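You operate a simulated robot arm through the tools that you are given. There is no shell and no other tool.

You run a simulated robot arm. Do the job below in one go: nothing can be reset, and whatever is moved stays where it is left.

TASK
Flatten the brown book's warped cover under the oak board and the big iron weight.
Fine: twenty seconds; then weight and board back where they were. Set down upright: big iron weight.

Only the result counts: the job must be done as asked and must still hold three seconds after the hand-in. Knocking over, shifting, dropping, spilling or breaking anything else fails it. A push-on lid holds only when it is set on centred and level and pressed home; a screw cap is set on level and turned clockwise until tight.

THE ROBOT
A 7-joint arm with a two-finger parallel gripper, fixed in place. Base frame: the origin is on the floor under the middle of its stand, x ahead of it, y to its left, z up. Lengths are in mm, angles in rad, forces in N, time in s.
With the tool pointing down near the work surface it reaches from about 200 to 680 mm from the base axis. Its first joint turns from -1.152 to 1.152 rad. Payload 2.4 kg.
The tool frame sits at the grasp point between the pads (the TCP): z along the fingers, y along the line on which they close. The tips reach 30 mm beyond it. The gripper opens to 94 mm. The fingers are 28 mm wide and 10 mm thick; the gripper's body (50 by 96 mm) begins 55 mm behind the TCP.
Orientation is that of the tool frame in the base frame, as a unit quaternion [x, y, z, w]. With the fingers straight down and closing along the base's y, the tool's x points along the base's -x, its y along +y and its z along -z.

THE INTERFACE
- The arm moves only by the tool jog_arm. Its argument "increments" is text: rows parted by semicolons, each of 7 numbers parted by spaces: the gripper command, from -1 (fully open) to 1 (shut), values between in proportion, then the shift along the base's x, y, z in units of 200 mm (1.0 is 200 mm), then the turn, a rotation vector about the base's x, y, z in units of 180 degrees (1.0 is 180 degrees). In form: hand x y z ax ay az; .... A call has 1 to 20 rows; each row is the pose to reach, as a shift and turn from the pose commanded when the call began. A call with a number of a shift or a turn outside -1 to 1 is refused whole. A row lasts 0.2 s, in which the tool goes at most 50 mm and 0.15 rad; a call with a longer step from one row to the next is refused whole, and so is a gripper value outside its range. A pose out of reach is approached as far as the arm can. The call stops where the force on the tool passes 90 N (or 10 N more than at its start, if that is more) or the arm is blocked; 0.2 s more then pass. Each finger travels about 153 mm/s and halts on what it meets, pressing with about 23 N; the grip force reading is that of the motor and also rises with nothing between the fingers. The clock runs only during rows and for 0.2 s after the last one: add rows that repeat a pose to give the fingers time. It gives the time, the measured TCP pose, the force on the tool (base axes), the opening and the grip force at its end, in the units of the frame above (readings bear some noise), with the torque about the TCP (base axes, N m) and any sound that the robot's microphone picked up.
- Cameras (640 x 400 px; columns grow to the right, rows downward): "scene" is fixed at [23.5, 476.1, 1436.8]; the picture's right is [-0.81, -0.58, 0.00], its down [-0.38, 0.53, -0.76] and it looks along [0.44, -0.61, -0.66] (base axes); focal length 348 px, centre (320, 200). "wrist" rides on the gripper at [76, 14, -102] in the tool frame; the picture's right is [-0.18, 0.98, 0.00], its down [-0.75, -0.14, -0.64] and it looks along [-0.63, -0.12, 0.77] (tool axes); focal length 243 px, centre (320, 200). There is no depth. A picture from a camera that has moved, and an enlarged one, comes with that camera's place and axes in the base frame and with its lens. The place of the scene camera against the robot may be out by one fixed shift of up to 12 mm in any direction.
- snapshot(camera): a new picture of that camera. No time passes.
- enlarge(camera, box): a new picture of the part [left, top, right, bottom] of that camera's present view, enlarged. No time passes.
- close_job(): hands the job in; it is judged then, once.

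Nothing tells you positions but the pictures and the camera data. Unless the task says otherwise, let go and move clear before handing in.

The tools are called after ">>>" as name(argument=value, ...) on one line, values as JSON. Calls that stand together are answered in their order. jog_arm: Moves the arm, as the interface text tells. Its arguments: {"type":"object","properties":{"increments":{"type":"string"}},"required":["increments"]} The other tools are called the same way: snapshot (camera) takes a picture; enlarge (camera, box) takes an enlarged picture of a part of a camera's view; close_job () hands the job in.

At the start:

```text
time_s: 0.0
eef_pos: [334.2, -49.9, 1087.8]
ee_rot: [0.0, 1.0, 0.0, 0.0]
force: [0.8, -0.3, 0.1]
moment: [-0.01, 0.02, -0.02]
width: 93.7
grip_force: 0.1
```

scene: 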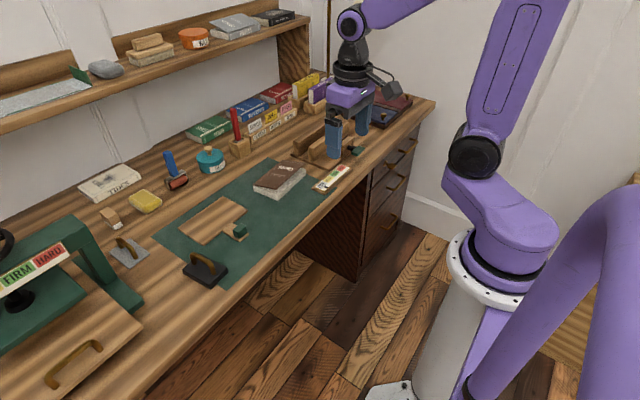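
wrist: 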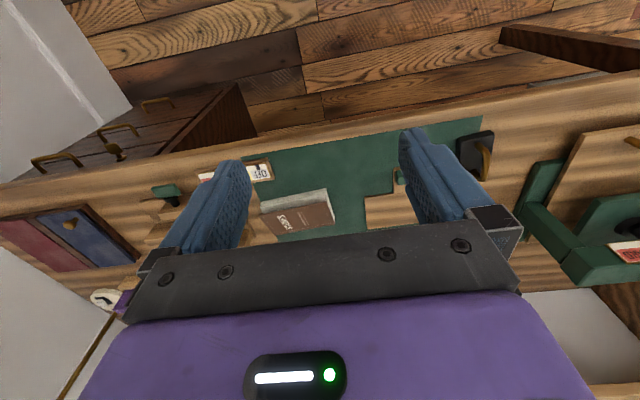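

I see a bookbinder's bench with a brown book on a green mat, a wooden board with a notch or handle, and a dark weight with a handle near the front. I'll look closer before moving anything.

>>> enlarge(camera="scene", box=[150, 140, 370, 300])

>>> enlarge(camera="scene", box=[60, 140, 260, 300])

>>> enlarge(camera="scene", box=[170, 60, 430, 220])

>>> enlarge(camera="wrist", box=[100, 100, 640, 300])

```text
2.50 times, centred on (260, 220) of scene
camera zoom: at [23.5, 476.1, 1436.8], right [-0.81, -0.58, 0.0], down [-0.38, 0.53, -0.76], along [0.44, -0.61, -0.66], focal length 869 px, centre (470, 150)
```

zoom: 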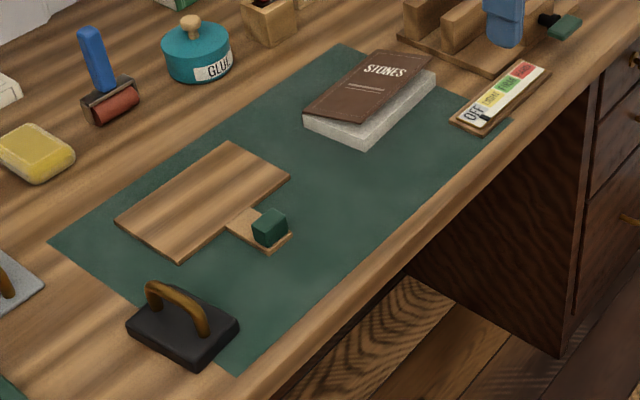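

```text
2.50 times, centred on (160, 220) of scene
camera zoom: at [23.5, 476.1, 1436.8], right [-0.81, -0.58, 0.0], down [-0.38, 0.53, -0.76], along [0.44, -0.61, -0.66], focal length 869 px, centre (720, 150)
```

zoom: 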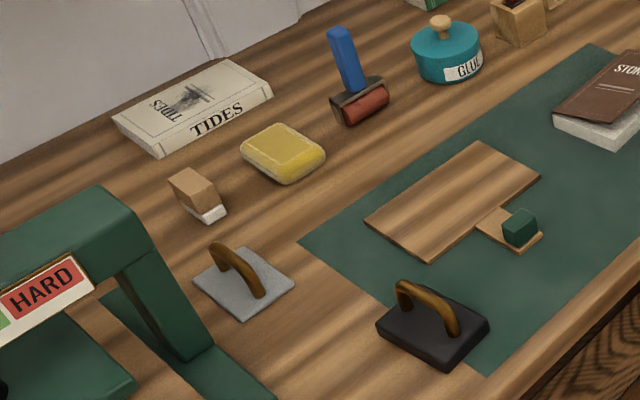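

```text
2.46 times, centred on (300, 140) of scene
camera zoom: at [23.5, 476.1, 1436.8], right [-0.81, -0.58, 0.0], down [-0.38, 0.53, -0.76], along [0.44, -0.61, -0.66], focal length 856 px, centre (369, 348)
```

zoom: 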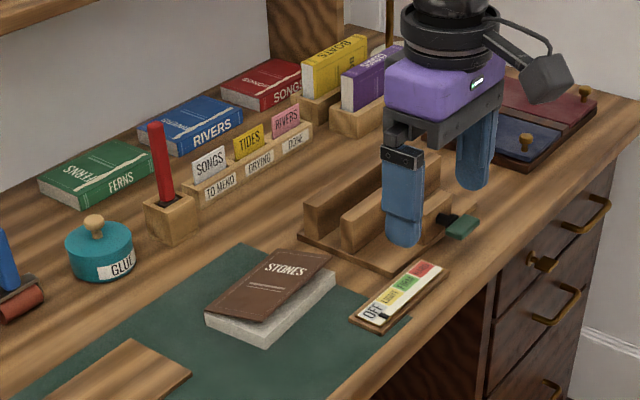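

```text
1.19 times, centred on (370, 200) of wrist
camera zoom: at [256.3, -37.9, 1189.5], right [0.18, 0.98, 0.0], down [0.75, -0.14, 0.64], along [0.63, -0.12, -0.77], focal length 288 px, centre (261, 200)
```

zoom: 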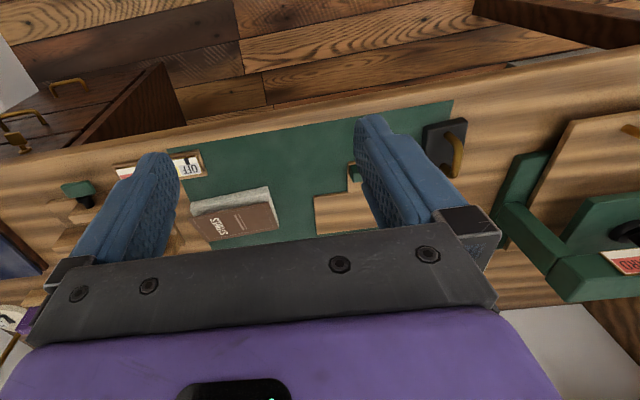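

The table seems to be at about z 750. I put the black weight near (547, 217) with its handle along x, the oak board near (664, 84) with a green-block grip at about x 565, and the brown book near (622, -148). The scene camera can be offset, so I'm moving the wrist camera over the weight and board for an accurate look.

>>> jog_arm(increments="-1 0.06 0.125 -0.08 0 0 0; -1 0.12 0.25 -0.16 0 0 0; -1 0.18 0.375 -0.24 0 0 0; -1 0.24 0.5 -0.32 0 0 0; -1 0.30 0.625 -0.40 0 0 0; -1 0.36 0.75 -0.48 0 0 0; -1 0.42 0.875 -0.56 0 0 0; -1 0.48 1.0 -0.64 0 0 0; -1 0.48 1.0 -0.64 0 0 0")

>>> snapshot(camera="wrist")

>>> snapshot(camera="scene")

>>> enlarge(camera="scene", box=[240, 140, 360, 215])

```text
time_s: 2.0
eef_pos: [429.7, 146.8, 959.7]
ee_rot: [0.0, 1.0, 0.0, 0.0]
force: [0.4, 0.5, 0.9]
moment: [-0.01, 0.03, -0.04]
width: 94.3
grip_force: 0.0
```

```text
taken
camera wrist: at [352.4, 161.2, 1062.1], right [0.18, 0.98, 0.0], down [0.75, -0.14, 0.64], along [0.63, -0.12, -0.77], focal length 243 px, centre (320, 200)
```

wrist: 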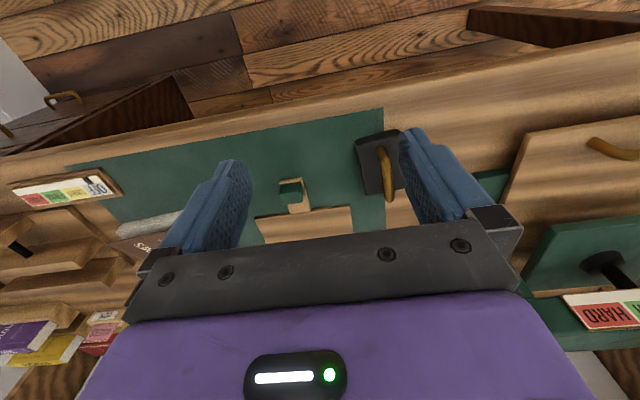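

```text
taken
```

scene: 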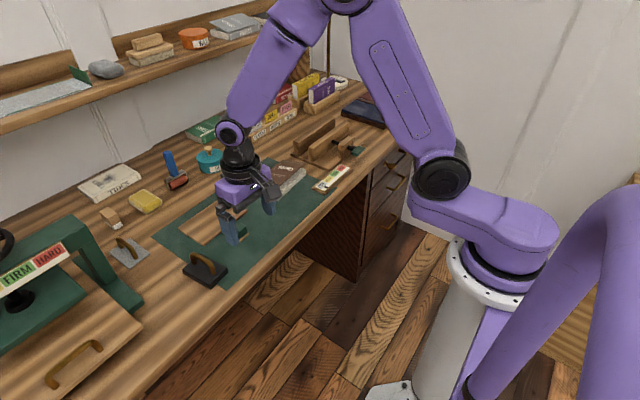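

```text
5.33 times, centred on (300, 178) of scene
camera zoom: at [23.5, 476.1, 1436.8], right [-0.81, -0.58, 0.0], down [-0.38, 0.53, -0.76], along [0.44, -0.61, -0.66], focal length 1854 px, centre (427, 320)
```

zoom: 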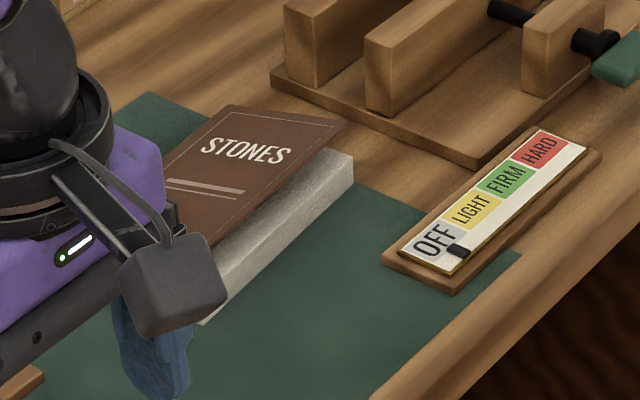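

The weight, the board's grip block and the mat are all in the wrist view. I'm enlarging it to measure their positions accurately.

>>> enlarge(camera="wrist", box=[240, 110, 440, 235])

>>> enlarge(camera="wrist", box=[0, 100, 240, 250])

```text
3.20 times, centred on (340, 172) of wrist
camera zoom: at [352.4, 161.2, 1062.1], right [0.18, 0.98, 0.0], down [0.75, -0.14, 0.64], along [0.63, -0.12, -0.77], focal length 776 px, centre (256, 288)
```

zoom: 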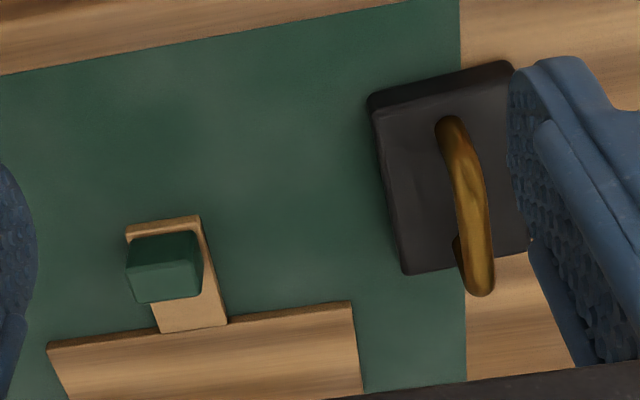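

```text
2.67 times, centred on (120, 175) of wrist
camera zoom: at [352.4, 161.2, 1062.1], right [0.18, 0.98, 0.0], down [0.75, -0.14, 0.64], along [0.63, -0.12, -0.77], focal length 647 px, centre (853, 267)
```

zoom: 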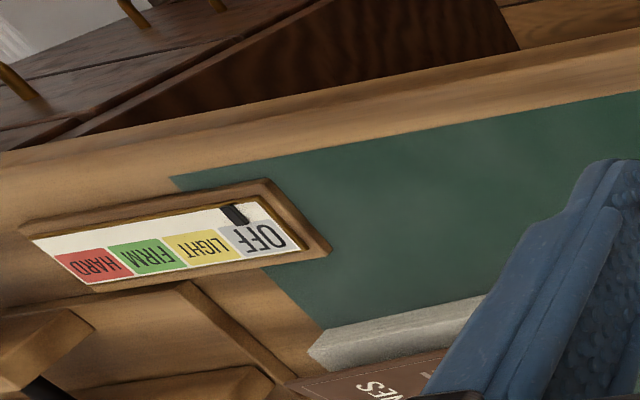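

From the wrist view, the weight is about 90 x 57 mm, centred near (550, 211) and turned about 5°. The board is square to the axes with its near edge at x≈620. I'm moving over the weight for a close view.

>>> jog_arm(increments="-1 0.15 0.0725 -0.075 0 0 0; -1 0.3 0.145 -0.15 0 0 0; -1 0.45 0.2175 -0.225 0 0 0; -1 0.6 0.29 -0.3 0 0 0; -1 0.6 0.29 -0.3 0 0 0")

>>> snapshot(camera="wrist")

>>> enlarge(camera="wrist", box=[220, 50, 420, 175])

>>> enlarge(camera="scene", box=[140, 200, 280, 290])

```text
time_s: 3.2
eef_pos: [550.4, 206.7, 898.4]
ee_rot: [0.0, 1.0, -0.001, 0.0]
force: [0.3, 0.5, -0.6]
moment: [0.04, 0.0, -0.04]
width: 94.0
grip_force: 0.0
```

```text
taken
camera wrist: at [474.8, 220.4, 1001.5], right [0.18, 0.98, 0.0], down [0.75, -0.14, 0.64], along [0.63, -0.12, -0.77], focal length 243 px, centre (320, 200)
```

wrist: 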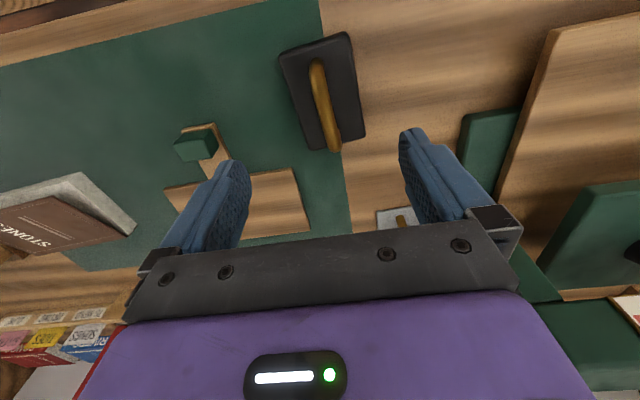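

```text
3.20 times, centred on (320, 112) of wrist
camera zoom: at [474.8, 220.4, 1001.5], right [0.18, 0.98, 0.0], down [0.75, -0.14, 0.64], along [0.63, -0.12, -0.77], focal length 776 px, centre (320, 480)
```

zoom: 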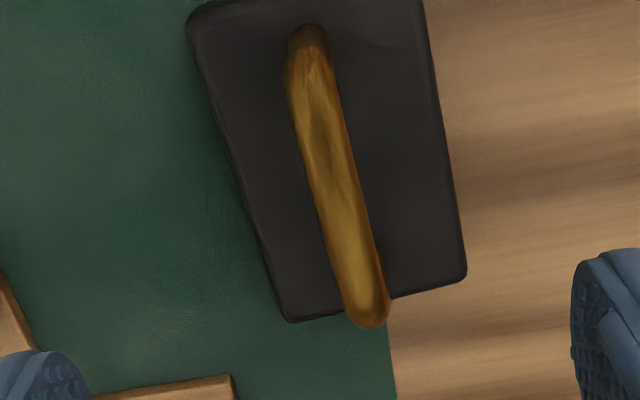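

```text
4.44 times, centred on (210, 245) of scene
camera zoom: at [23.5, 476.1, 1436.8], right [-0.81, -0.58, 0.0], down [-0.38, 0.53, -0.76], along [0.44, -0.61, -0.66], focal length 1545 px, centre (809, 0)
```

zoom: 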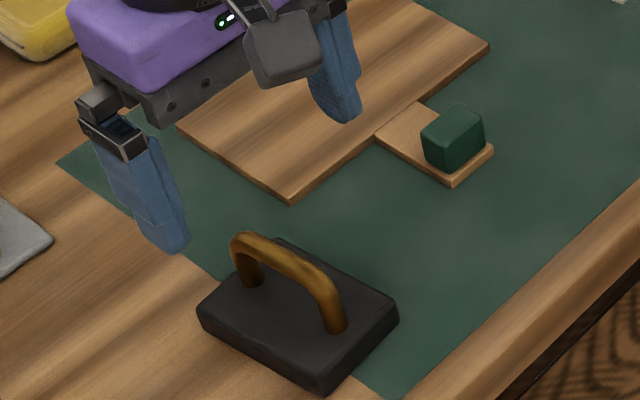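

The weight's top is at z≈770, its centre is (548, 212) with yaw≈+0.09 rad, and the handle top is near z 806. The board's top is at z≈760. I'm moving over the board's grip block next for a close look.

>>> jog_arm(increments="-1 0.025 -0.155 -0.01 0 0 0; -1 0.05 -0.31 -0.02 0 0 0; -1 0.075 -0.465 -0.03 0 0 0; -1 0.1 -0.62 -0.04 0 0 0; -1 0.1 -0.62 -0.04 0 0 0")

>>> snapshot(camera="wrist")

>>> enlarge(camera="wrist", box=[220, 70, 420, 195])

>>> enlarge(camera="wrist", box=[40, 60, 240, 185])

```text
time_s: 4.4
eef_pos: [569.6, 82.0, 890.6]
ee_rot: [0.0, 1.0, 0.0, 0.0]
force: [-0.2, 0.0, -0.3]
moment: [-0.03, -0.01, 0.02]
width: 93.9
grip_force: 0.1
```

```text
taken
camera wrist: at [492.1, 95.4, 992.3], right [0.18, 0.98, 0.0], down [0.75, -0.14, 0.64], along [0.63, -0.12, -0.77], focal length 243 px, centre (320, 200)
```

wrist: 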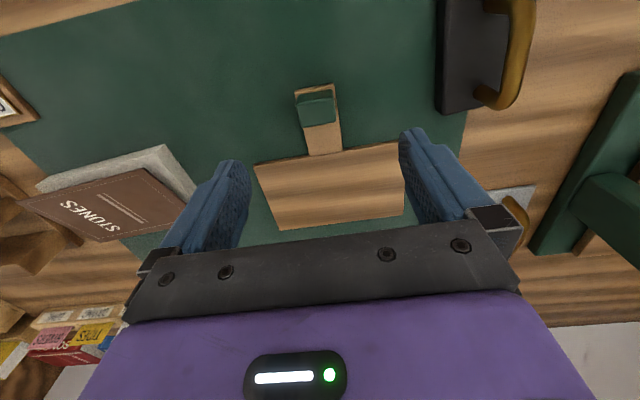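

```text
3.20 times, centred on (320, 132) of wrist
camera zoom: at [492.1, 95.4, 992.3], right [0.18, 0.98, 0.0], down [0.75, -0.14, 0.64], along [0.63, -0.12, -0.77], focal length 776 px, centre (320, 416)
```

zoom: 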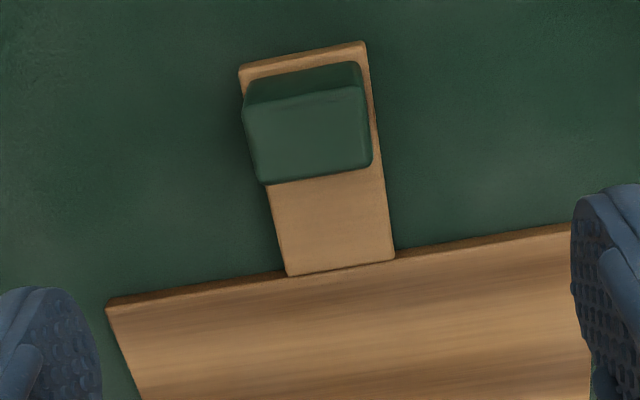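

```text
3.20 times, centred on (140, 122) of wrist
camera zoom: at [492.1, 95.4, 992.3], right [0.18, 0.98, 0.0], down [0.75, -0.14, 0.64], along [0.63, -0.12, -0.77], focal length 776 px, centre (896, 448)
```

zoom: 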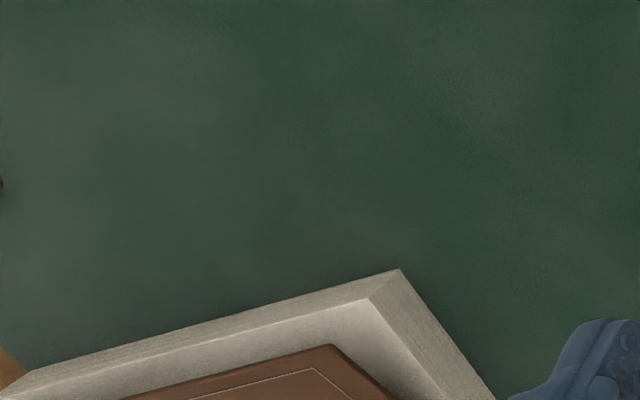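

The grip block is 32 mm wide in y and sits at x 558–579, y 62–94, z 760–780. The board spans x 619–724, y -4 to 161. The book looks turned about 4°, with its cover curled up on the near side, so I'm moving over it to measure.

>>> jog_arm(increments="-1 -0.02 -0.2 0.04 0 0 0; -1 -0.04 -0.4 0.08 0 0 0; -1 -0.06 -0.6 0.12 0 0 0; -1 -0.08 -0.8 0.16 0 0 0; -1 -0.1 -1.0 0.2 0 0 0; -1 -0.1 -1.0 0.2 0 0 0")

>>> snapshot(camera="wrist")

>>> enlarge(camera="wrist", box=[200, 80, 424, 220])

>>> snapshot(camera="scene")

```text
time_s: 5.8
eef_pos: [550.0, -116.1, 932.4]
ee_rot: [0.0, 1.0, 0.0, 0.0]
force: [0.4, -1.2, -0.1]
moment: [-0.03, 0.04, 0.01]
width: 94.2
grip_force: 0.0
```

```text
taken
camera wrist: at [472.4, -103.0, 1033.9], right [0.18, 0.98, 0.0], down [0.75, -0.14, 0.64], along [0.63, -0.12, -0.77], focal length 243 px, centre (320, 200)
```

wrist: 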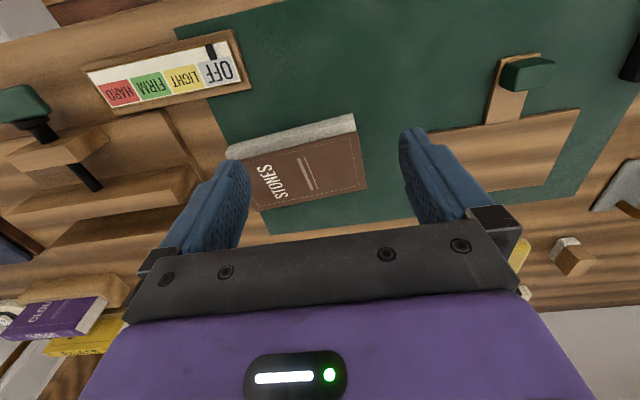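

```text
2.86 times, centred on (312, 150) of wrist
camera zoom: at [472.4, -103.0, 1033.9], right [0.18, 0.98, 0.0], down [0.75, -0.14, 0.64], along [0.63, -0.12, -0.77], focal length 693 px, centre (343, 343)
```

zoom: 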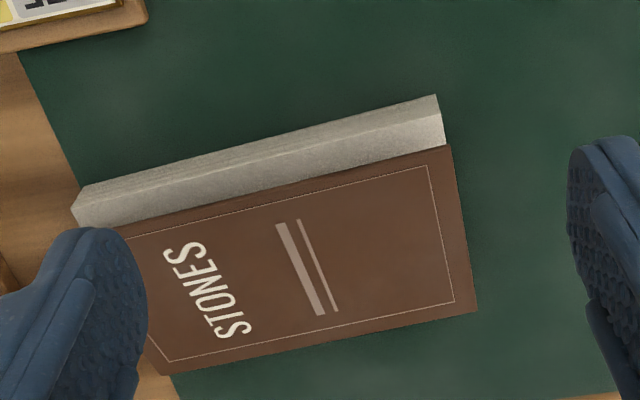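

```text
taken
```

scene: 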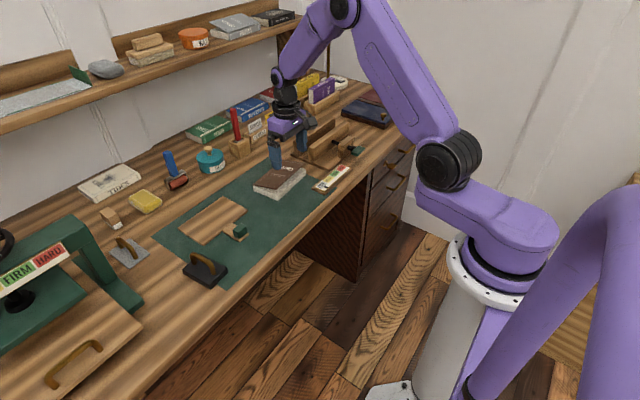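

The book's near edge runs from about (582, -86) to (594, -246). I'm enlarging further to get its height and how far the cover curls.

>>> enlarge(camera="wrist", box=[290, 100, 386, 160])

>>> enlarge(camera="wrist", box=[210, 120, 306, 220])

>>> enlarge(camera="scene", box=[240, 150, 320, 205])

```text
6.67 times, centred on (338, 130) of wrist
camera zoom: at [472.4, -103.0, 1033.9], right [0.18, 0.98, 0.0], down [0.75, -0.14, 0.64], along [0.63, -0.12, -0.77], focal length 1618 px, centre (200, 667)
```

zoom: 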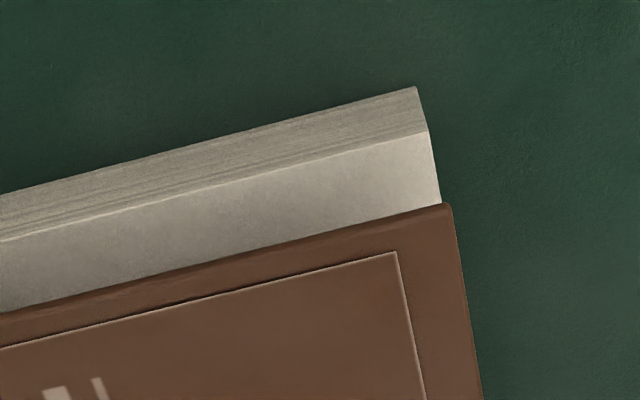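

```text
4.00 times, centred on (258, 170) of wrist
camera zoom: at [472.4, -103.0, 1033.9], right [0.18, 0.98, 0.0], down [0.75, -0.14, 0.64], along [0.63, -0.12, -0.77], focal length 970 px, centre (568, 320)
```

zoom: 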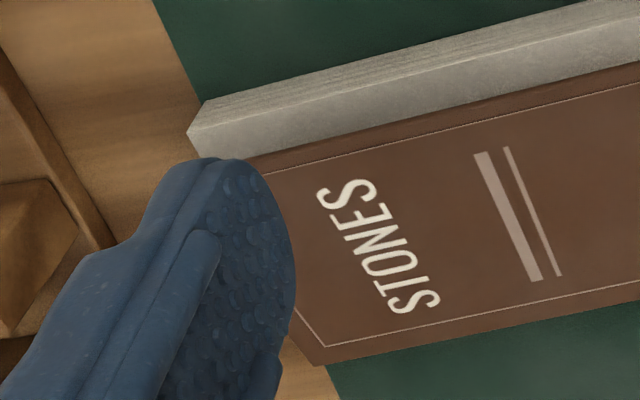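

```text
7.27 times, centred on (280, 178) of scene
camera zoom: at [23.5, 476.1, 1436.8], right [-0.81, -0.58, 0.0], down [-0.38, 0.53, -0.76], along [0.44, -0.61, -0.66], focal length 2528 px, centre (611, 364)
```

zoom: 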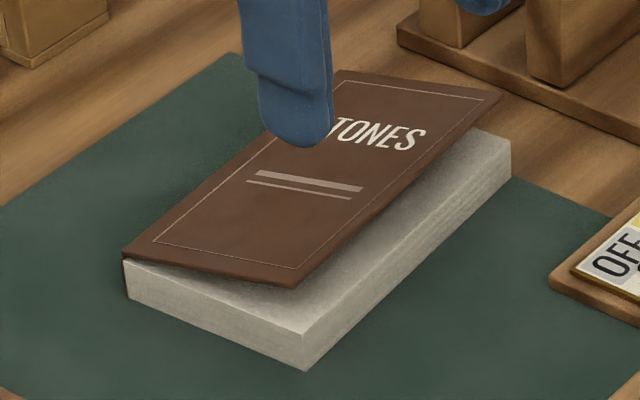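

The book is about 98 x 160 mm, centred near (636, -162) with yaw≈+0.077. Its pages reach z≈770, and the cover is hinged on the far side with its near edge raised to about z 795. I'm going back over the board's grip block to line up a grasp.

>>> jog_arm(increments="-1 0.0185 0.194 -0.06 0 0 0; -1 0.037 0.388 -0.12 0 0 0; -1 0.0555 0.582 -0.18 0 0 0; -1 0.074 0.776 -0.24 0 0 0; -1 0.0925 0.97 -0.3 0 0 0; -1 0.0925 0.97 -0.36 0 0 0; -1 0.0925 0.97 -0.42 0 0 0; -1 0.0925 0.97 -0.42 0 0 0")

>>> snapshot(camera="wrist")

>>> enlarge(camera="wrist", box=[240, 80, 400, 180])

```text
time_s: 7.6
eef_pos: [567.4, 76.6, 845.6]
ee_rot: [0.001, 1.0, 0.0, 0.0]
force: [1.2, 0.2, -0.7]
moment: [0.02, -0.01, -0.01]
width: 94.2
grip_force: 0.0
```

```text
taken
camera wrist: at [490.5, 90.0, 948.2], right [0.18, 0.98, 0.0], down [0.75, -0.14, 0.64], along [0.63, -0.12, -0.77], focal length 243 px, centre (320, 200)
```

wrist: 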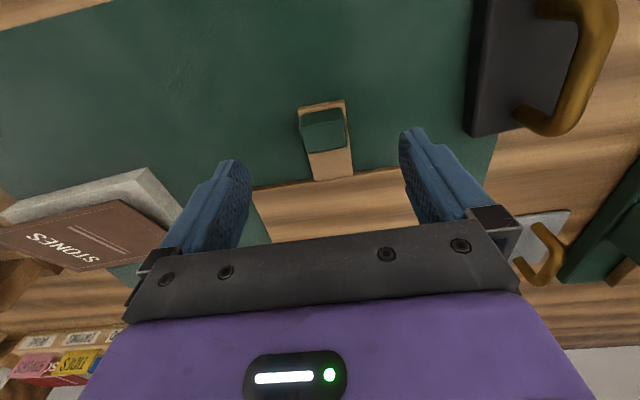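

```text
4.00 times, centred on (320, 130) of wrist
camera zoom: at [490.5, 90.0, 948.2], right [0.18, 0.98, 0.0], down [0.75, -0.14, 0.64], along [0.63, -0.12, -0.77], focal length 970 px, centre (320, 480)
```

zoom: 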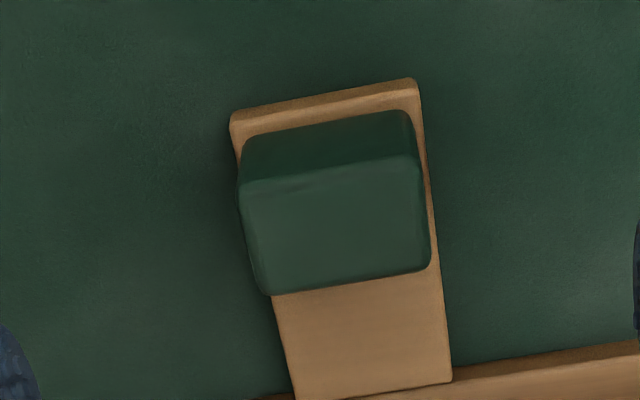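

The block centre is about 3 mm ahead of and 2 mm left of the current tool point. I'll correct for that, descend so the tips stay just above the tab at about z 763, and close on the block.

>>> jog_arm(increments="-1 0.015 0.0105 -0.08 0 0 0; -1 0.015 0.0105 -0.16 0 0 0; -1 0.015 0.0105 -0.24 0 0 0; -1 0.015 0.0105 -0.272 0 0 0; -1 0.015 0.0105 -0.272 0 0 0; 0 0.015 0.0105 -0.272 0 0 0; 0.2 0.015 0.0105 -0.272 0 0 0; 0.2 0.015 0.0105 -0.272 0 0 0")

>>> snapshot(camera="wrist")

>>> enlarge(camera="scene", box=[180, 180, 300, 260])

```text
time_s: 9.4
eef_pos: [569.7, 78.9, 793.1]
ee_rot: [0.0, 1.0, 0.0, 0.0]
force: [0.6, 0.3, 0.3]
moment: [-0.05, -0.01, 0.03]
width: 37.6
grip_force: 0.0
```

```text
taken
camera wrist: at [493.6, 92.3, 895.5], right [0.18, 0.98, 0.0], down [0.75, -0.14, 0.64], along [0.63, -0.12, -0.77], focal length 243 px, centre (320, 200)
```

wrist: 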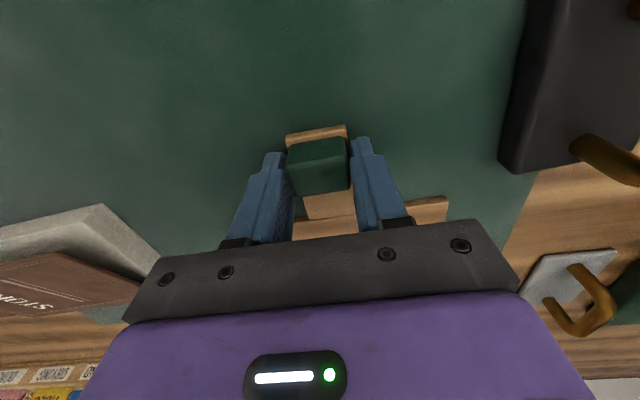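

```text
5.00 times, centred on (240, 220) of scene
camera zoom: at [23.5, 476.1, 1436.8], right [-0.81, -0.58, 0.0], down [-0.38, 0.53, -0.76], along [0.44, -0.61, -0.66], focal length 1738 px, centre (720, 100)
```

zoom: 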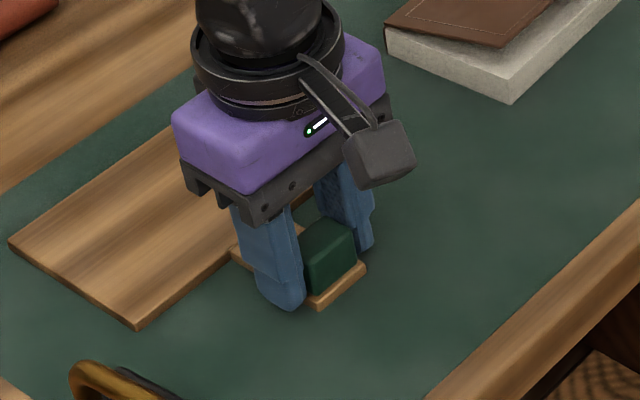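

The fingers straddle the block. I'm checking the centring before I clamp.

>>> enlarge(camera="wrist", box=[240, 110, 400, 240])

```text
3.08 times, centred on (320, 175) of wrist
camera zoom: at [493.6, 92.3, 895.5], right [0.18, 0.98, 0.0], down [0.75, -0.14, 0.64], along [0.63, -0.12, -0.77], focal length 746 px, centre (320, 277)
```

zoom: 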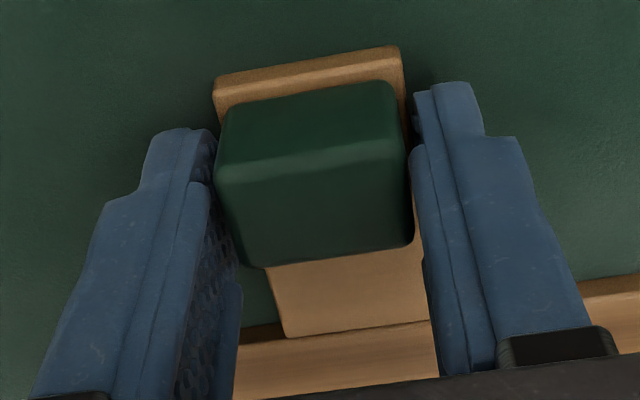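

The fingers are well centred. I'm clamping and lifting slowly.

>>> jog_arm(increments="1 0 0 0 0 0 0; 1 0 0 0 0 0 0; 1 0 0 0 0 0 0; 1 0 0 0.01 0 0 0; 1 0 0 0.03 0 0 0; 1 0 0 0.06 0 0 0; 1 0 0 0.1 0 0 0; 1 0 0 0.1 0 0 0")

>>> snapshot(camera="wrist")

>>> enlarge(camera="scene", box=[160, 160, 300, 260])

```text
time_s: 11.2
eef_pos: [569.7, 79.5, 815.0]
ee_rot: [0.0, 1.0, 0.0, 0.0]
force: [0.0, -0.1, 0.1]
moment: [0.04, 0.0, 0.0]
width: 31.4
grip_force: 23.3
```

```text
taken
camera wrist: at [493.1, 92.3, 916.0], right [0.18, 0.98, 0.0], down [0.75, -0.14, 0.64], along [0.63, -0.12, -0.77], focal length 243 px, centre (320, 200)
```

wrist: 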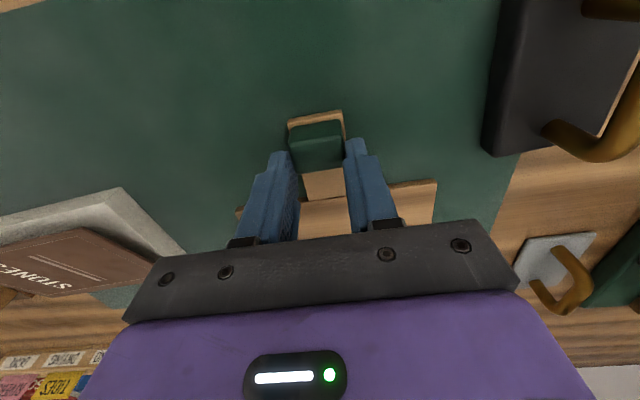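

```text
4.00 times, centred on (230, 210) of scene
camera zoom: at [23.5, 476.1, 1436.8], right [-0.81, -0.58, 0.0], down [-0.38, 0.53, -0.76], along [0.44, -0.61, -0.66], focal length 1390 px, centre (680, 160)
```

zoom: 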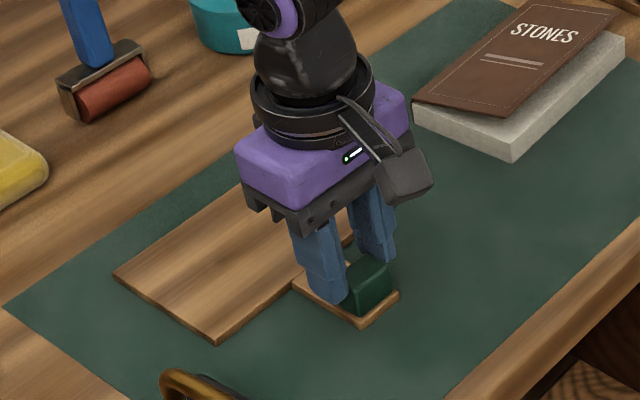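

The gripper reads 31.4 mm and 23 N, but I need to check whether the board actually came up with it.

>>> enlarge(camera="scene", box=[175, 190, 275, 255])

>>> enlarge(camera="wrist", box=[220, 90, 460, 240])

```text
6.15 times, centred on (225, 222) of scene
camera zoom: at [23.5, 476.1, 1436.8], right [-0.81, -0.58, 0.0], down [-0.38, 0.53, -0.76], along [0.44, -0.61, -0.66], focal length 2139 px, centre (905, 62)
```

zoom: 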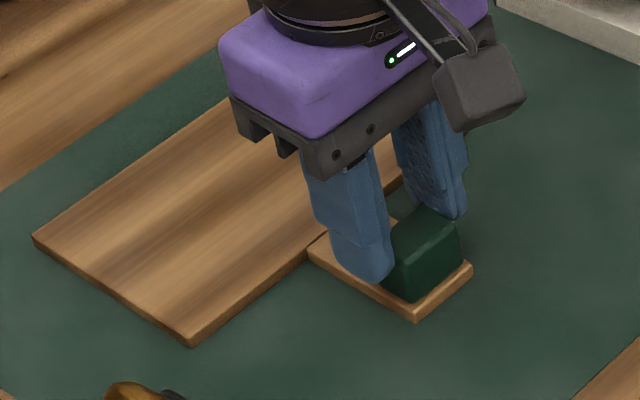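

```text
2.67 times, centred on (340, 165) of wrist
camera zoom: at [493.1, 92.3, 916.0], right [0.18, 0.98, 0.0], down [0.75, -0.14, 0.64], along [0.63, -0.12, -0.77], focal length 647 px, centre (267, 293)
```

zoom: 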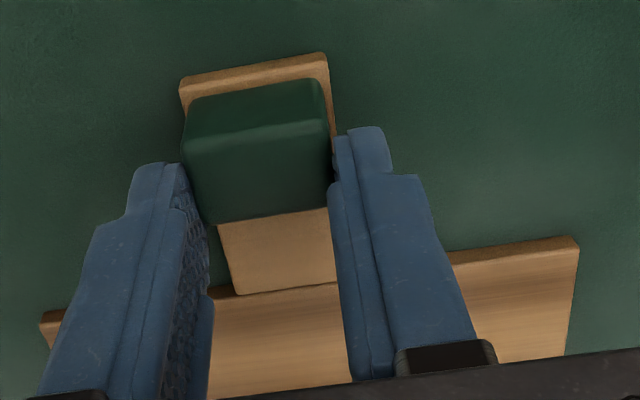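

The board has not moved and the fingers slid up the block. Triangulating again puts the board top at about 766, with the block from about 766 to 787, so the tips had been clamping on the tab's edges. I'll open slightly, re-grip with the tips just above the tab, and lift a little to read the force.

>>> jog_arm(increments="0.2 0 0 0 0 0 0; 0.2 0 0 0 0 0 0; 0.2 0 0 -0.035 0 0 0; 0.2 0 0 -0.07 0 0 0; 0.2 0 0 -0.07 0 0 0; 1 0 0 -0.07 0 0 0; 1 0 0 -0.07 0 0 0; 1 0 0 -0.07 0 0 0; 1 0 0 -0.07 0 0 0")

>>> enlarge(camera="wrist", box=[220, 90, 420, 220])

>>> enlarge(camera="scene", box=[200, 200, 270, 250])

```text
time_s: 13.2
eef_pos: [570.8, 78.7, 800.3]
ee_rot: [0.0, 1.0, 0.0, 0.0]
force: [0.1, -0.5, 0.6]
moment: [0.01, 0.02, -0.03]
width: 31.1
grip_force: 23.2
```

```text
3.08 times, centred on (320, 155) of wrist
camera zoom: at [493.9, 92.5, 902.0], right [0.18, 0.98, 0.0], down [0.75, -0.14, 0.64], along [0.63, -0.12, -0.77], focal length 746 px, centre (320, 338)
```

zoom: 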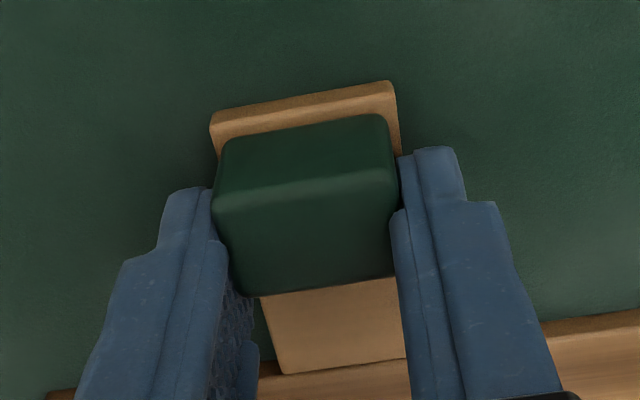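

```text
8.00 times, centred on (235, 225) of scene
camera zoom: at [23.5, 476.1, 1436.8], right [-0.81, -0.58, 0.0], down [-0.38, 0.53, -0.76], along [0.44, -0.61, -0.66], focal length 2781 px, centre (1000, 0)
```

zoom: 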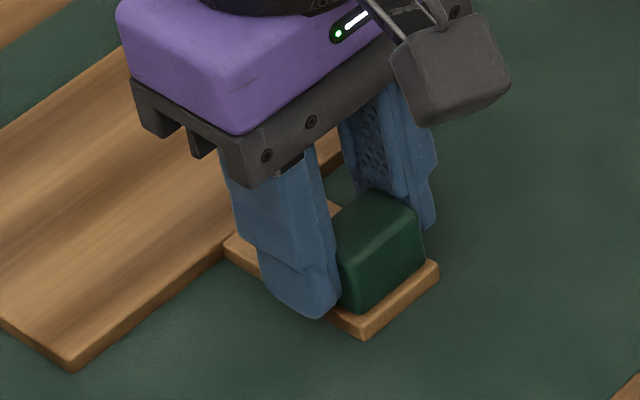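

The tips are now just above the tab and gripping the block at 31 mm. I'm lifting 4 mm very slowly to read the load.

>>> jog_arm(increments="1 0 0 0.005 0 0 0; 1 0 0 0.01 0 0 0; 1 0 0 0.015 0 0 0; 1 0 0 0.02 0 0 0")

>>> enlarge(camera="wrist", box=[220, 90, 420, 220])

>>> enlarge(camera="scene", box=[200, 200, 270, 250])

```text
time_s: 14.2
eef_pos: [570.7, 79.3, 803.2]
ee_rot: [0.0, 1.0, -0.001, -0.001]
force: [-0.2, -0.5, -0.9]
moment: [0.02, 0.06, -0.01]
width: 31.6
grip_force: 22.2
```

```text
3.08 times, centred on (320, 155) of wrist
camera zoom: at [493.6, 92.0, 905.0], right [0.18, 0.98, 0.0], down [0.75, -0.14, 0.64], along [0.63, -0.12, -0.77], focal length 746 px, centre (320, 338)
```

zoom: 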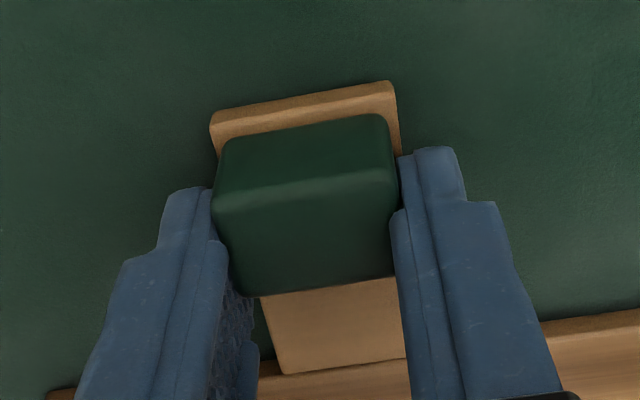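

```text
8.00 times, centred on (235, 225) of scene
camera zoom: at [23.5, 476.1, 1436.8], right [-0.81, -0.58, 0.0], down [-0.38, 0.53, -0.76], along [0.44, -0.61, -0.66], focal length 2781 px, centre (1000, 0)
```

zoom: 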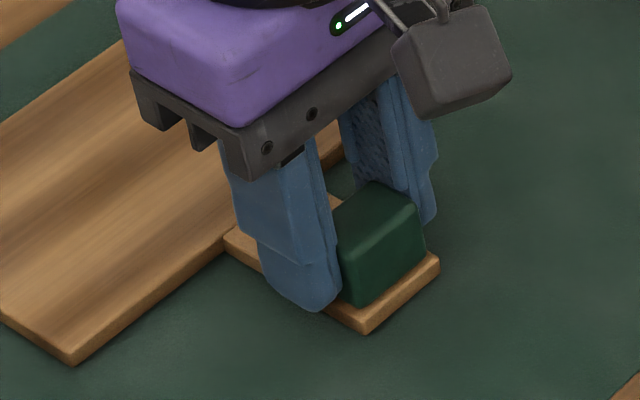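

The board now lifts with the gripper, staying level and loading it about 1 N. I'll raise it clear and carry it towards the book.

>>> jog_arm(increments="1 0 0 0.05 0 0 0; 1 0 0 0.12 0 0 0; 1 0 0 0.2 0 0 0; 1 0 0 0.3 0 0 0; 1 0 0 0.4 0 0 0; 1 0 -0.04 0.45 0 0 0; 1 -0.01 -0.12 0.45 0 0 0.002; 1 -0.025 -0.22 0.45 0 0 0.004; 1 -0.04 -0.34 0.45 0 0 0.007; 1 -0.055 -0.46 0.45 0 0 0.01; 1 -0.07 -0.58 0.45 0 0 0.013; 1 -0.085 -0.7 0.45 0 0 0.016; 1 -0.1 -0.8 0.45 0 0 0.019; 1 -0.115 -0.88 0.45 0 0 0.022; 1 -0.12 -0.92 0.45 0 0 0.0248; 1 -0.12 -0.92 0.45 0 0 0.0248")

>>> snapshot(camera="wrist")

>>> snapshot(camera="scene")

```text
time_s: 17.6
eef_pos: [545.7, -105.9, 892.7]
ee_rot: [-0.039, 0.999, 0.0, 0.001]
force: [0.1, 0.1, -1.3]
moment: [-0.01, 0.06, 0.04]
width: 31.4
grip_force: 23.1
```

```text
taken
camera wrist: at [467.9, -97.8, 995.6], right [0.11, 0.99, 0.0], down [0.76, -0.08, 0.64], along [0.64, -0.07, -0.77], focal length 243 px, centre (320, 200)
```

wrist: 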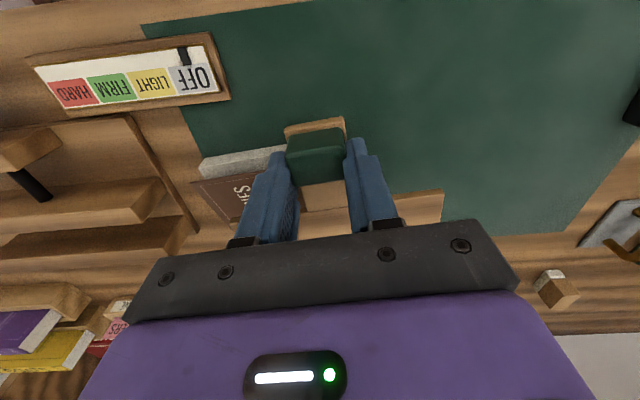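

```text
taken
```

scene: 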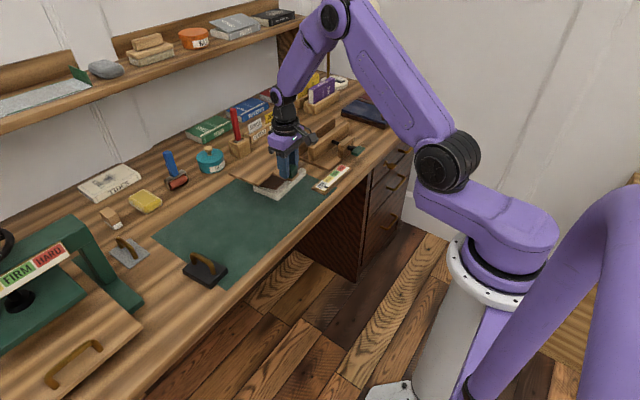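

I'm moving over the book and tilting the board about 0.24 rad, near side up, to match the slope of the raised cover.

>>> jog_arm(increments="1 0.001 -0.06 0 -0.001 0.012 0; 1 0.003 -0.14 0 -0.002 0.028 0; 1 0.005 -0.22 0 -0.0035 0.044 0; 1 0.007 -0.28 0 -0.005 0.06 0; 1 0.0075 -0.314 0 -0.006 0.0762 0; 1 0.0075 -0.314 0 -0.006 0.0762 0; 1 0.0075 -0.314 0 -0.006 0.0762 0")

>>> snapshot(camera="wrist")

>>> enlarge(camera="scene", box=[220, 130, 340, 205])

```text
time_s: 19.2
eef_pos: [549.7, -167.7, 892.8]
ee_rot: [-0.039, 0.992, -0.004, -0.12]
force: [0.0, -0.6, -1.3]
moment: [-0.01, 0.07, -0.05]
width: 31.0
grip_force: 23.2
```

```text
taken
camera wrist: at [497.4, -158.8, 1010.4], right [0.1, 0.99, -0.04], down [0.89, -0.07, 0.44], along [0.44, -0.08, -0.9], focal length 243 px, centre (320, 200)
```

wrist: 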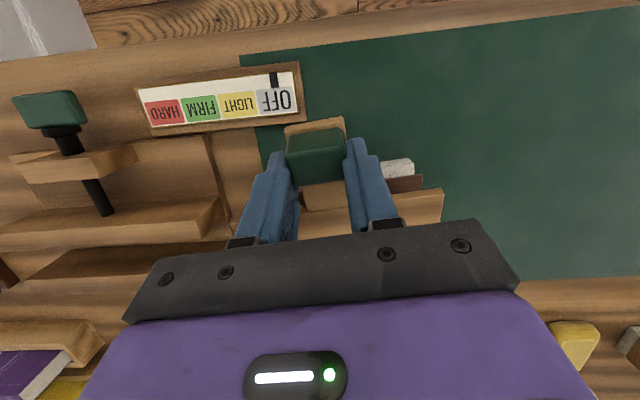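

```text
5.33 times, centred on (280, 168) of scene
camera zoom: at [23.5, 476.1, 1436.8], right [-0.81, -0.58, 0.0], down [-0.38, 0.53, -0.76], along [0.44, -0.61, -0.66], focal length 1854 px, centre (533, 373)
```

zoom: 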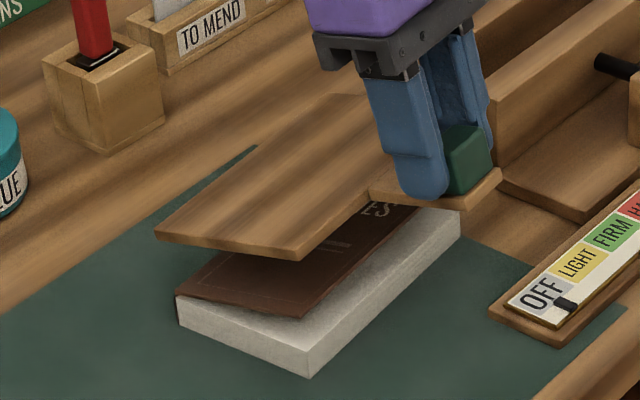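

The board is parallel to the cover and lined up above it. I'm lowering it towards contact.

>>> jog_arm(increments="1 -0.01 0 -0.04 0 0 0; 1 -0.01 0 -0.08 0 0 0; 1 -0.01 0 -0.12 0 0 0; 1 -0.01 0 -0.145 0 0 0; 1 -0.01 0 -0.155 0 0 0; 1 -0.01 0 -0.155 0 0 0")

>>> enlarge(camera="scene", box=[220, 130, 340, 205])

```text
time_s: 20.6
eef_pos: [546.4, -168.4, 861.5]
ee_rot: [-0.039, 0.992, -0.005, -0.12]
force: [0.0, -0.6, -1.2]
moment: [0.01, 0.1, -0.01]
width: 31.5
grip_force: 22.4
```

```text
5.33 times, centred on (280, 168) of scene
camera zoom: at [23.5, 476.1, 1436.8], right [-0.81, -0.58, 0.0], down [-0.38, 0.53, -0.76], along [0.44, -0.61, -0.66], focal length 1854 px, centre (533, 373)
```

zoom: 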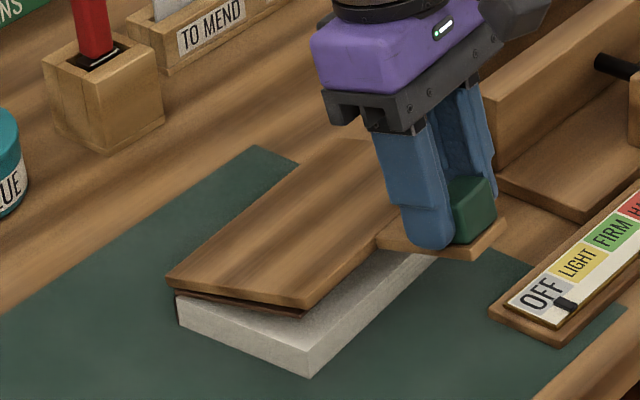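

The board is almost touching the cover. I'm lowering in 2 mm steps and watching the force.

>>> jog_arm(increments="1 0 0 -0.01 0 0 0; 1 0 0 -0.02 0 0 0; 1 0 0 -0.02 0 0 0")

>>> enlarge(camera="scene", box=[230, 150, 330, 212])

```text
time_s: 21.4
eef_pos: [545.9, -168.2, 858.5]
ee_rot: [-0.038, 0.992, -0.005, -0.119]
force: [0.5, -1.1, 4.6]
moment: [0.05, -0.69, 0.0]
width: 31.2
grip_force: 23.3
```

```text
6.40 times, centred on (280, 181) of scene
camera zoom: at [23.4, 476.1, 1436.8], right [-0.81, -0.58, 0.0], down [-0.38, 0.53, -0.76], along [0.44, -0.61, -0.66], focal length 2225 px, centre (576, 322)
```

zoom: 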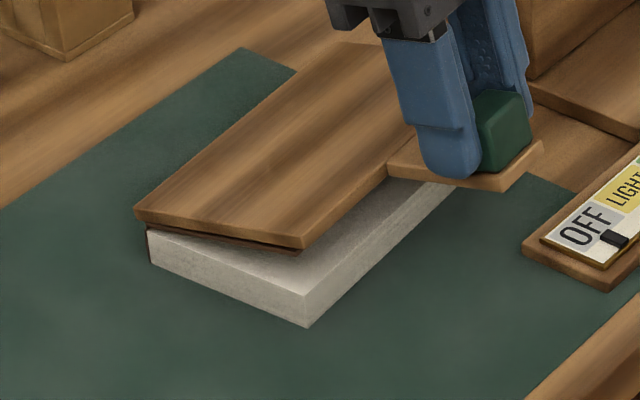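

The force has risen to about 5 N, with the contact at the far (hinge) edge, so the board is tilted slightly more than the cover. I'll ease the tilt and lower the near side a little so it lies flush.

>>> jog_arm(increments="1 0 0 -0.008 0.0004 -0.0048 0; 1 0 0 -0.0165 0.00074 -0.0095 0; 1 0 0 -0.0165 0.00074 -0.0095 0")

>>> enlarge(camera="scene", box=[230, 150, 330, 212])

```text
time_s: 22.2
eef_pos: [544.4, -166.9, 855.4]
ee_rot: [-0.039, 0.994, -0.004, -0.105]
force: [-0.6, 0.4, 0.0]
moment: [-0.03, 0.0, -0.01]
width: 31.3
grip_force: 23.2
```

```text
6.40 times, centred on (280, 181) of scene
camera zoom: at [23.5, 476.1, 1436.8], right [-0.81, -0.58, 0.0], down [-0.38, 0.53, -0.76], along [0.44, -0.61, -0.66], focal length 2225 px, centre (576, 322)
```

zoom: 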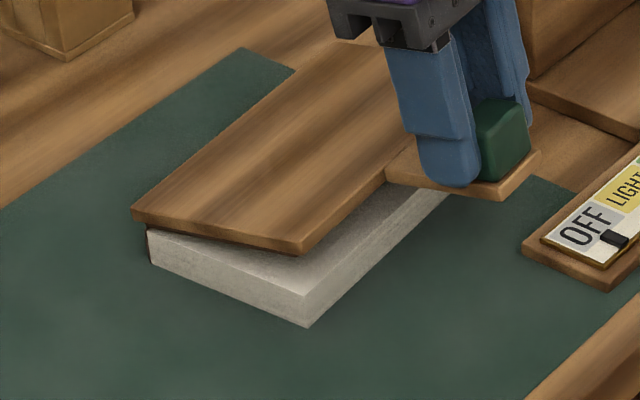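

The cover now carries the board's weight evenly, with force and moment near zero. I'm releasing the block gently.

>>> jog_arm(increments="0.25 0 0 0 0 0 0; 0.2 0 0 0 0 0 0; 0.1 0 0 0 0 0 0; 0 0 0 0 0 0 0; 0 0 0 0 0 0 0")

>>> enlarge(camera="scene", box=[230, 150, 330, 212])

>>> snapshot(camera="wrist")

```text
time_s: 23.4
eef_pos: [545.4, -167.9, 855.4]
ee_rot: [-0.039, 0.994, -0.004, -0.104]
force: [0.0, -0.2, 0.2]
moment: [-0.02, -0.01, 0.0]
width: 47.1
grip_force: 0.0
```

```text
6.40 times, centred on (280, 181) of scene
camera zoom: at [23.5, 476.1, 1436.8], right [-0.81, -0.58, 0.0], down [-0.38, 0.53, -0.76], along [0.44, -0.61, -0.66], focal length 2225 px, centre (576, 322)
```

zoom: 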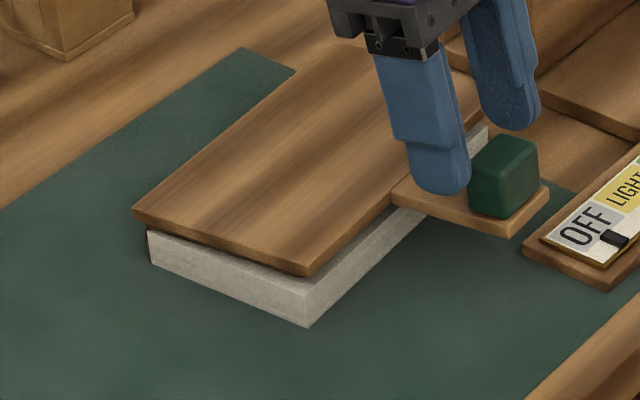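

```text
taken
camera wrist: at [491.0, -158.4, 970.6], right [0.1, 0.99, -0.04], down [0.88, -0.07, 0.47], along [0.46, -0.08, -0.88], focal length 243 px, centre (320, 200)
```

wrist: 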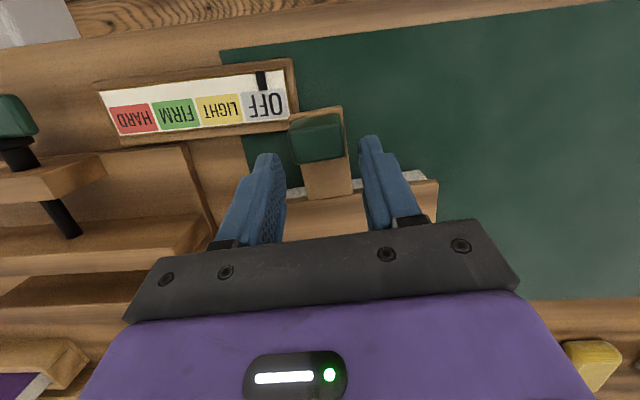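

The board rests stably on the cover and has sunk a little. I'm backing out along the tool axis, levelling the tool, and checking the result from above.

>>> jog_arm(increments="0 0.01 0.001 0.05 0 0 0; 0 0.03 0.002 0.15 0 0 0; 0 0.05 0.004 0.25 0 0 0; 0 0.07 0.005 0.35 0 0 0; -0.5 0.07 0.005 0.4 0.0013 -0.0167 0; -1 0.07 0.005 0.42 0.0026 -0.0334 0; -1 0.05 0.005 0.42 0.0039 -0.05 0; -1 0.03 0.005 0.42 0.0052 -0.0667 0; -1 0 0 0.42 0.0052 -0.0667 0; -1 0 0 0.42 0.0052 -0.0667 0")

>>> snapshot(camera="wrist")

>>> enlarge(camera="scene", box=[230, 140, 340, 212])

>>> enlarge(camera="wrist", box=[220, 80, 440, 220])

```text
time_s: 25.6
eef_pos: [546.1, -167.3, 938.0]
ee_rot: [-0.039, 0.999, 0.0, 0.0]
force: [0.2, 0.1, -0.3]
moment: [0.01, -0.02, 0.01]
width: 94.0
grip_force: 0.1
```

```text
taken
camera wrist: at [468.8, -160.7, 1040.7], right [0.11, 0.99, 0.0], down [0.76, -0.08, 0.64], along [0.64, -0.07, -0.77], focal length 243 px, centre (320, 200)
```

wrist: 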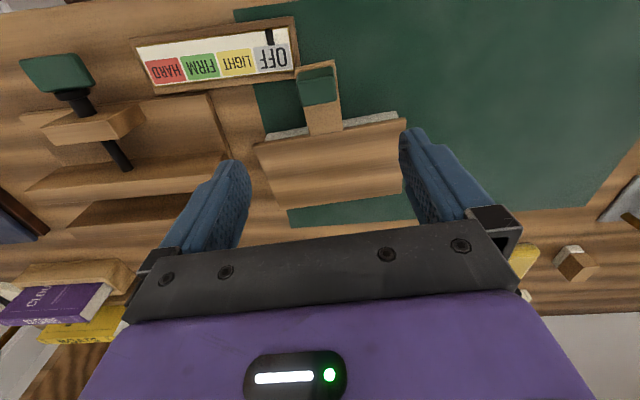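

```text
5.56 times, centred on (285, 176) of scene
camera zoom: at [23.5, 476.1, 1436.8], right [-0.81, -0.58, 0.0], down [-0.38, 0.53, -0.76], along [0.44, -0.61, -0.66], focal length 1931 px, centre (514, 333)
```

zoom: 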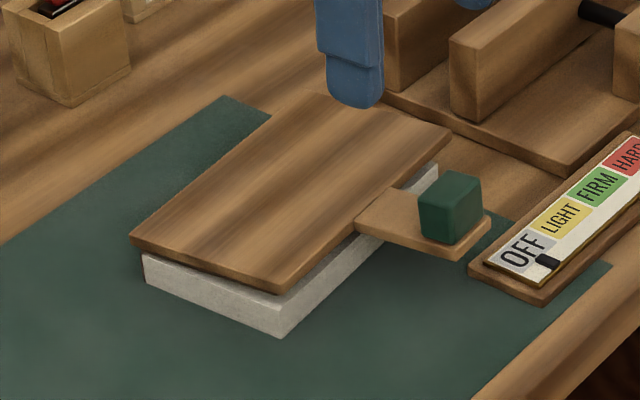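

```text
2.86 times, centred on (330, 150) of wrist
camera zoom: at [468.8, -160.7, 1040.7], right [0.11, 0.99, 0.0], down [0.76, -0.08, 0.64], along [0.64, -0.07, -0.77], focal length 693 px, centre (291, 343)
```

zoom: 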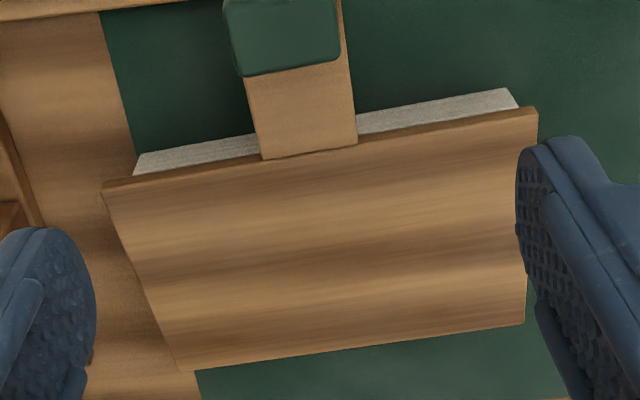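

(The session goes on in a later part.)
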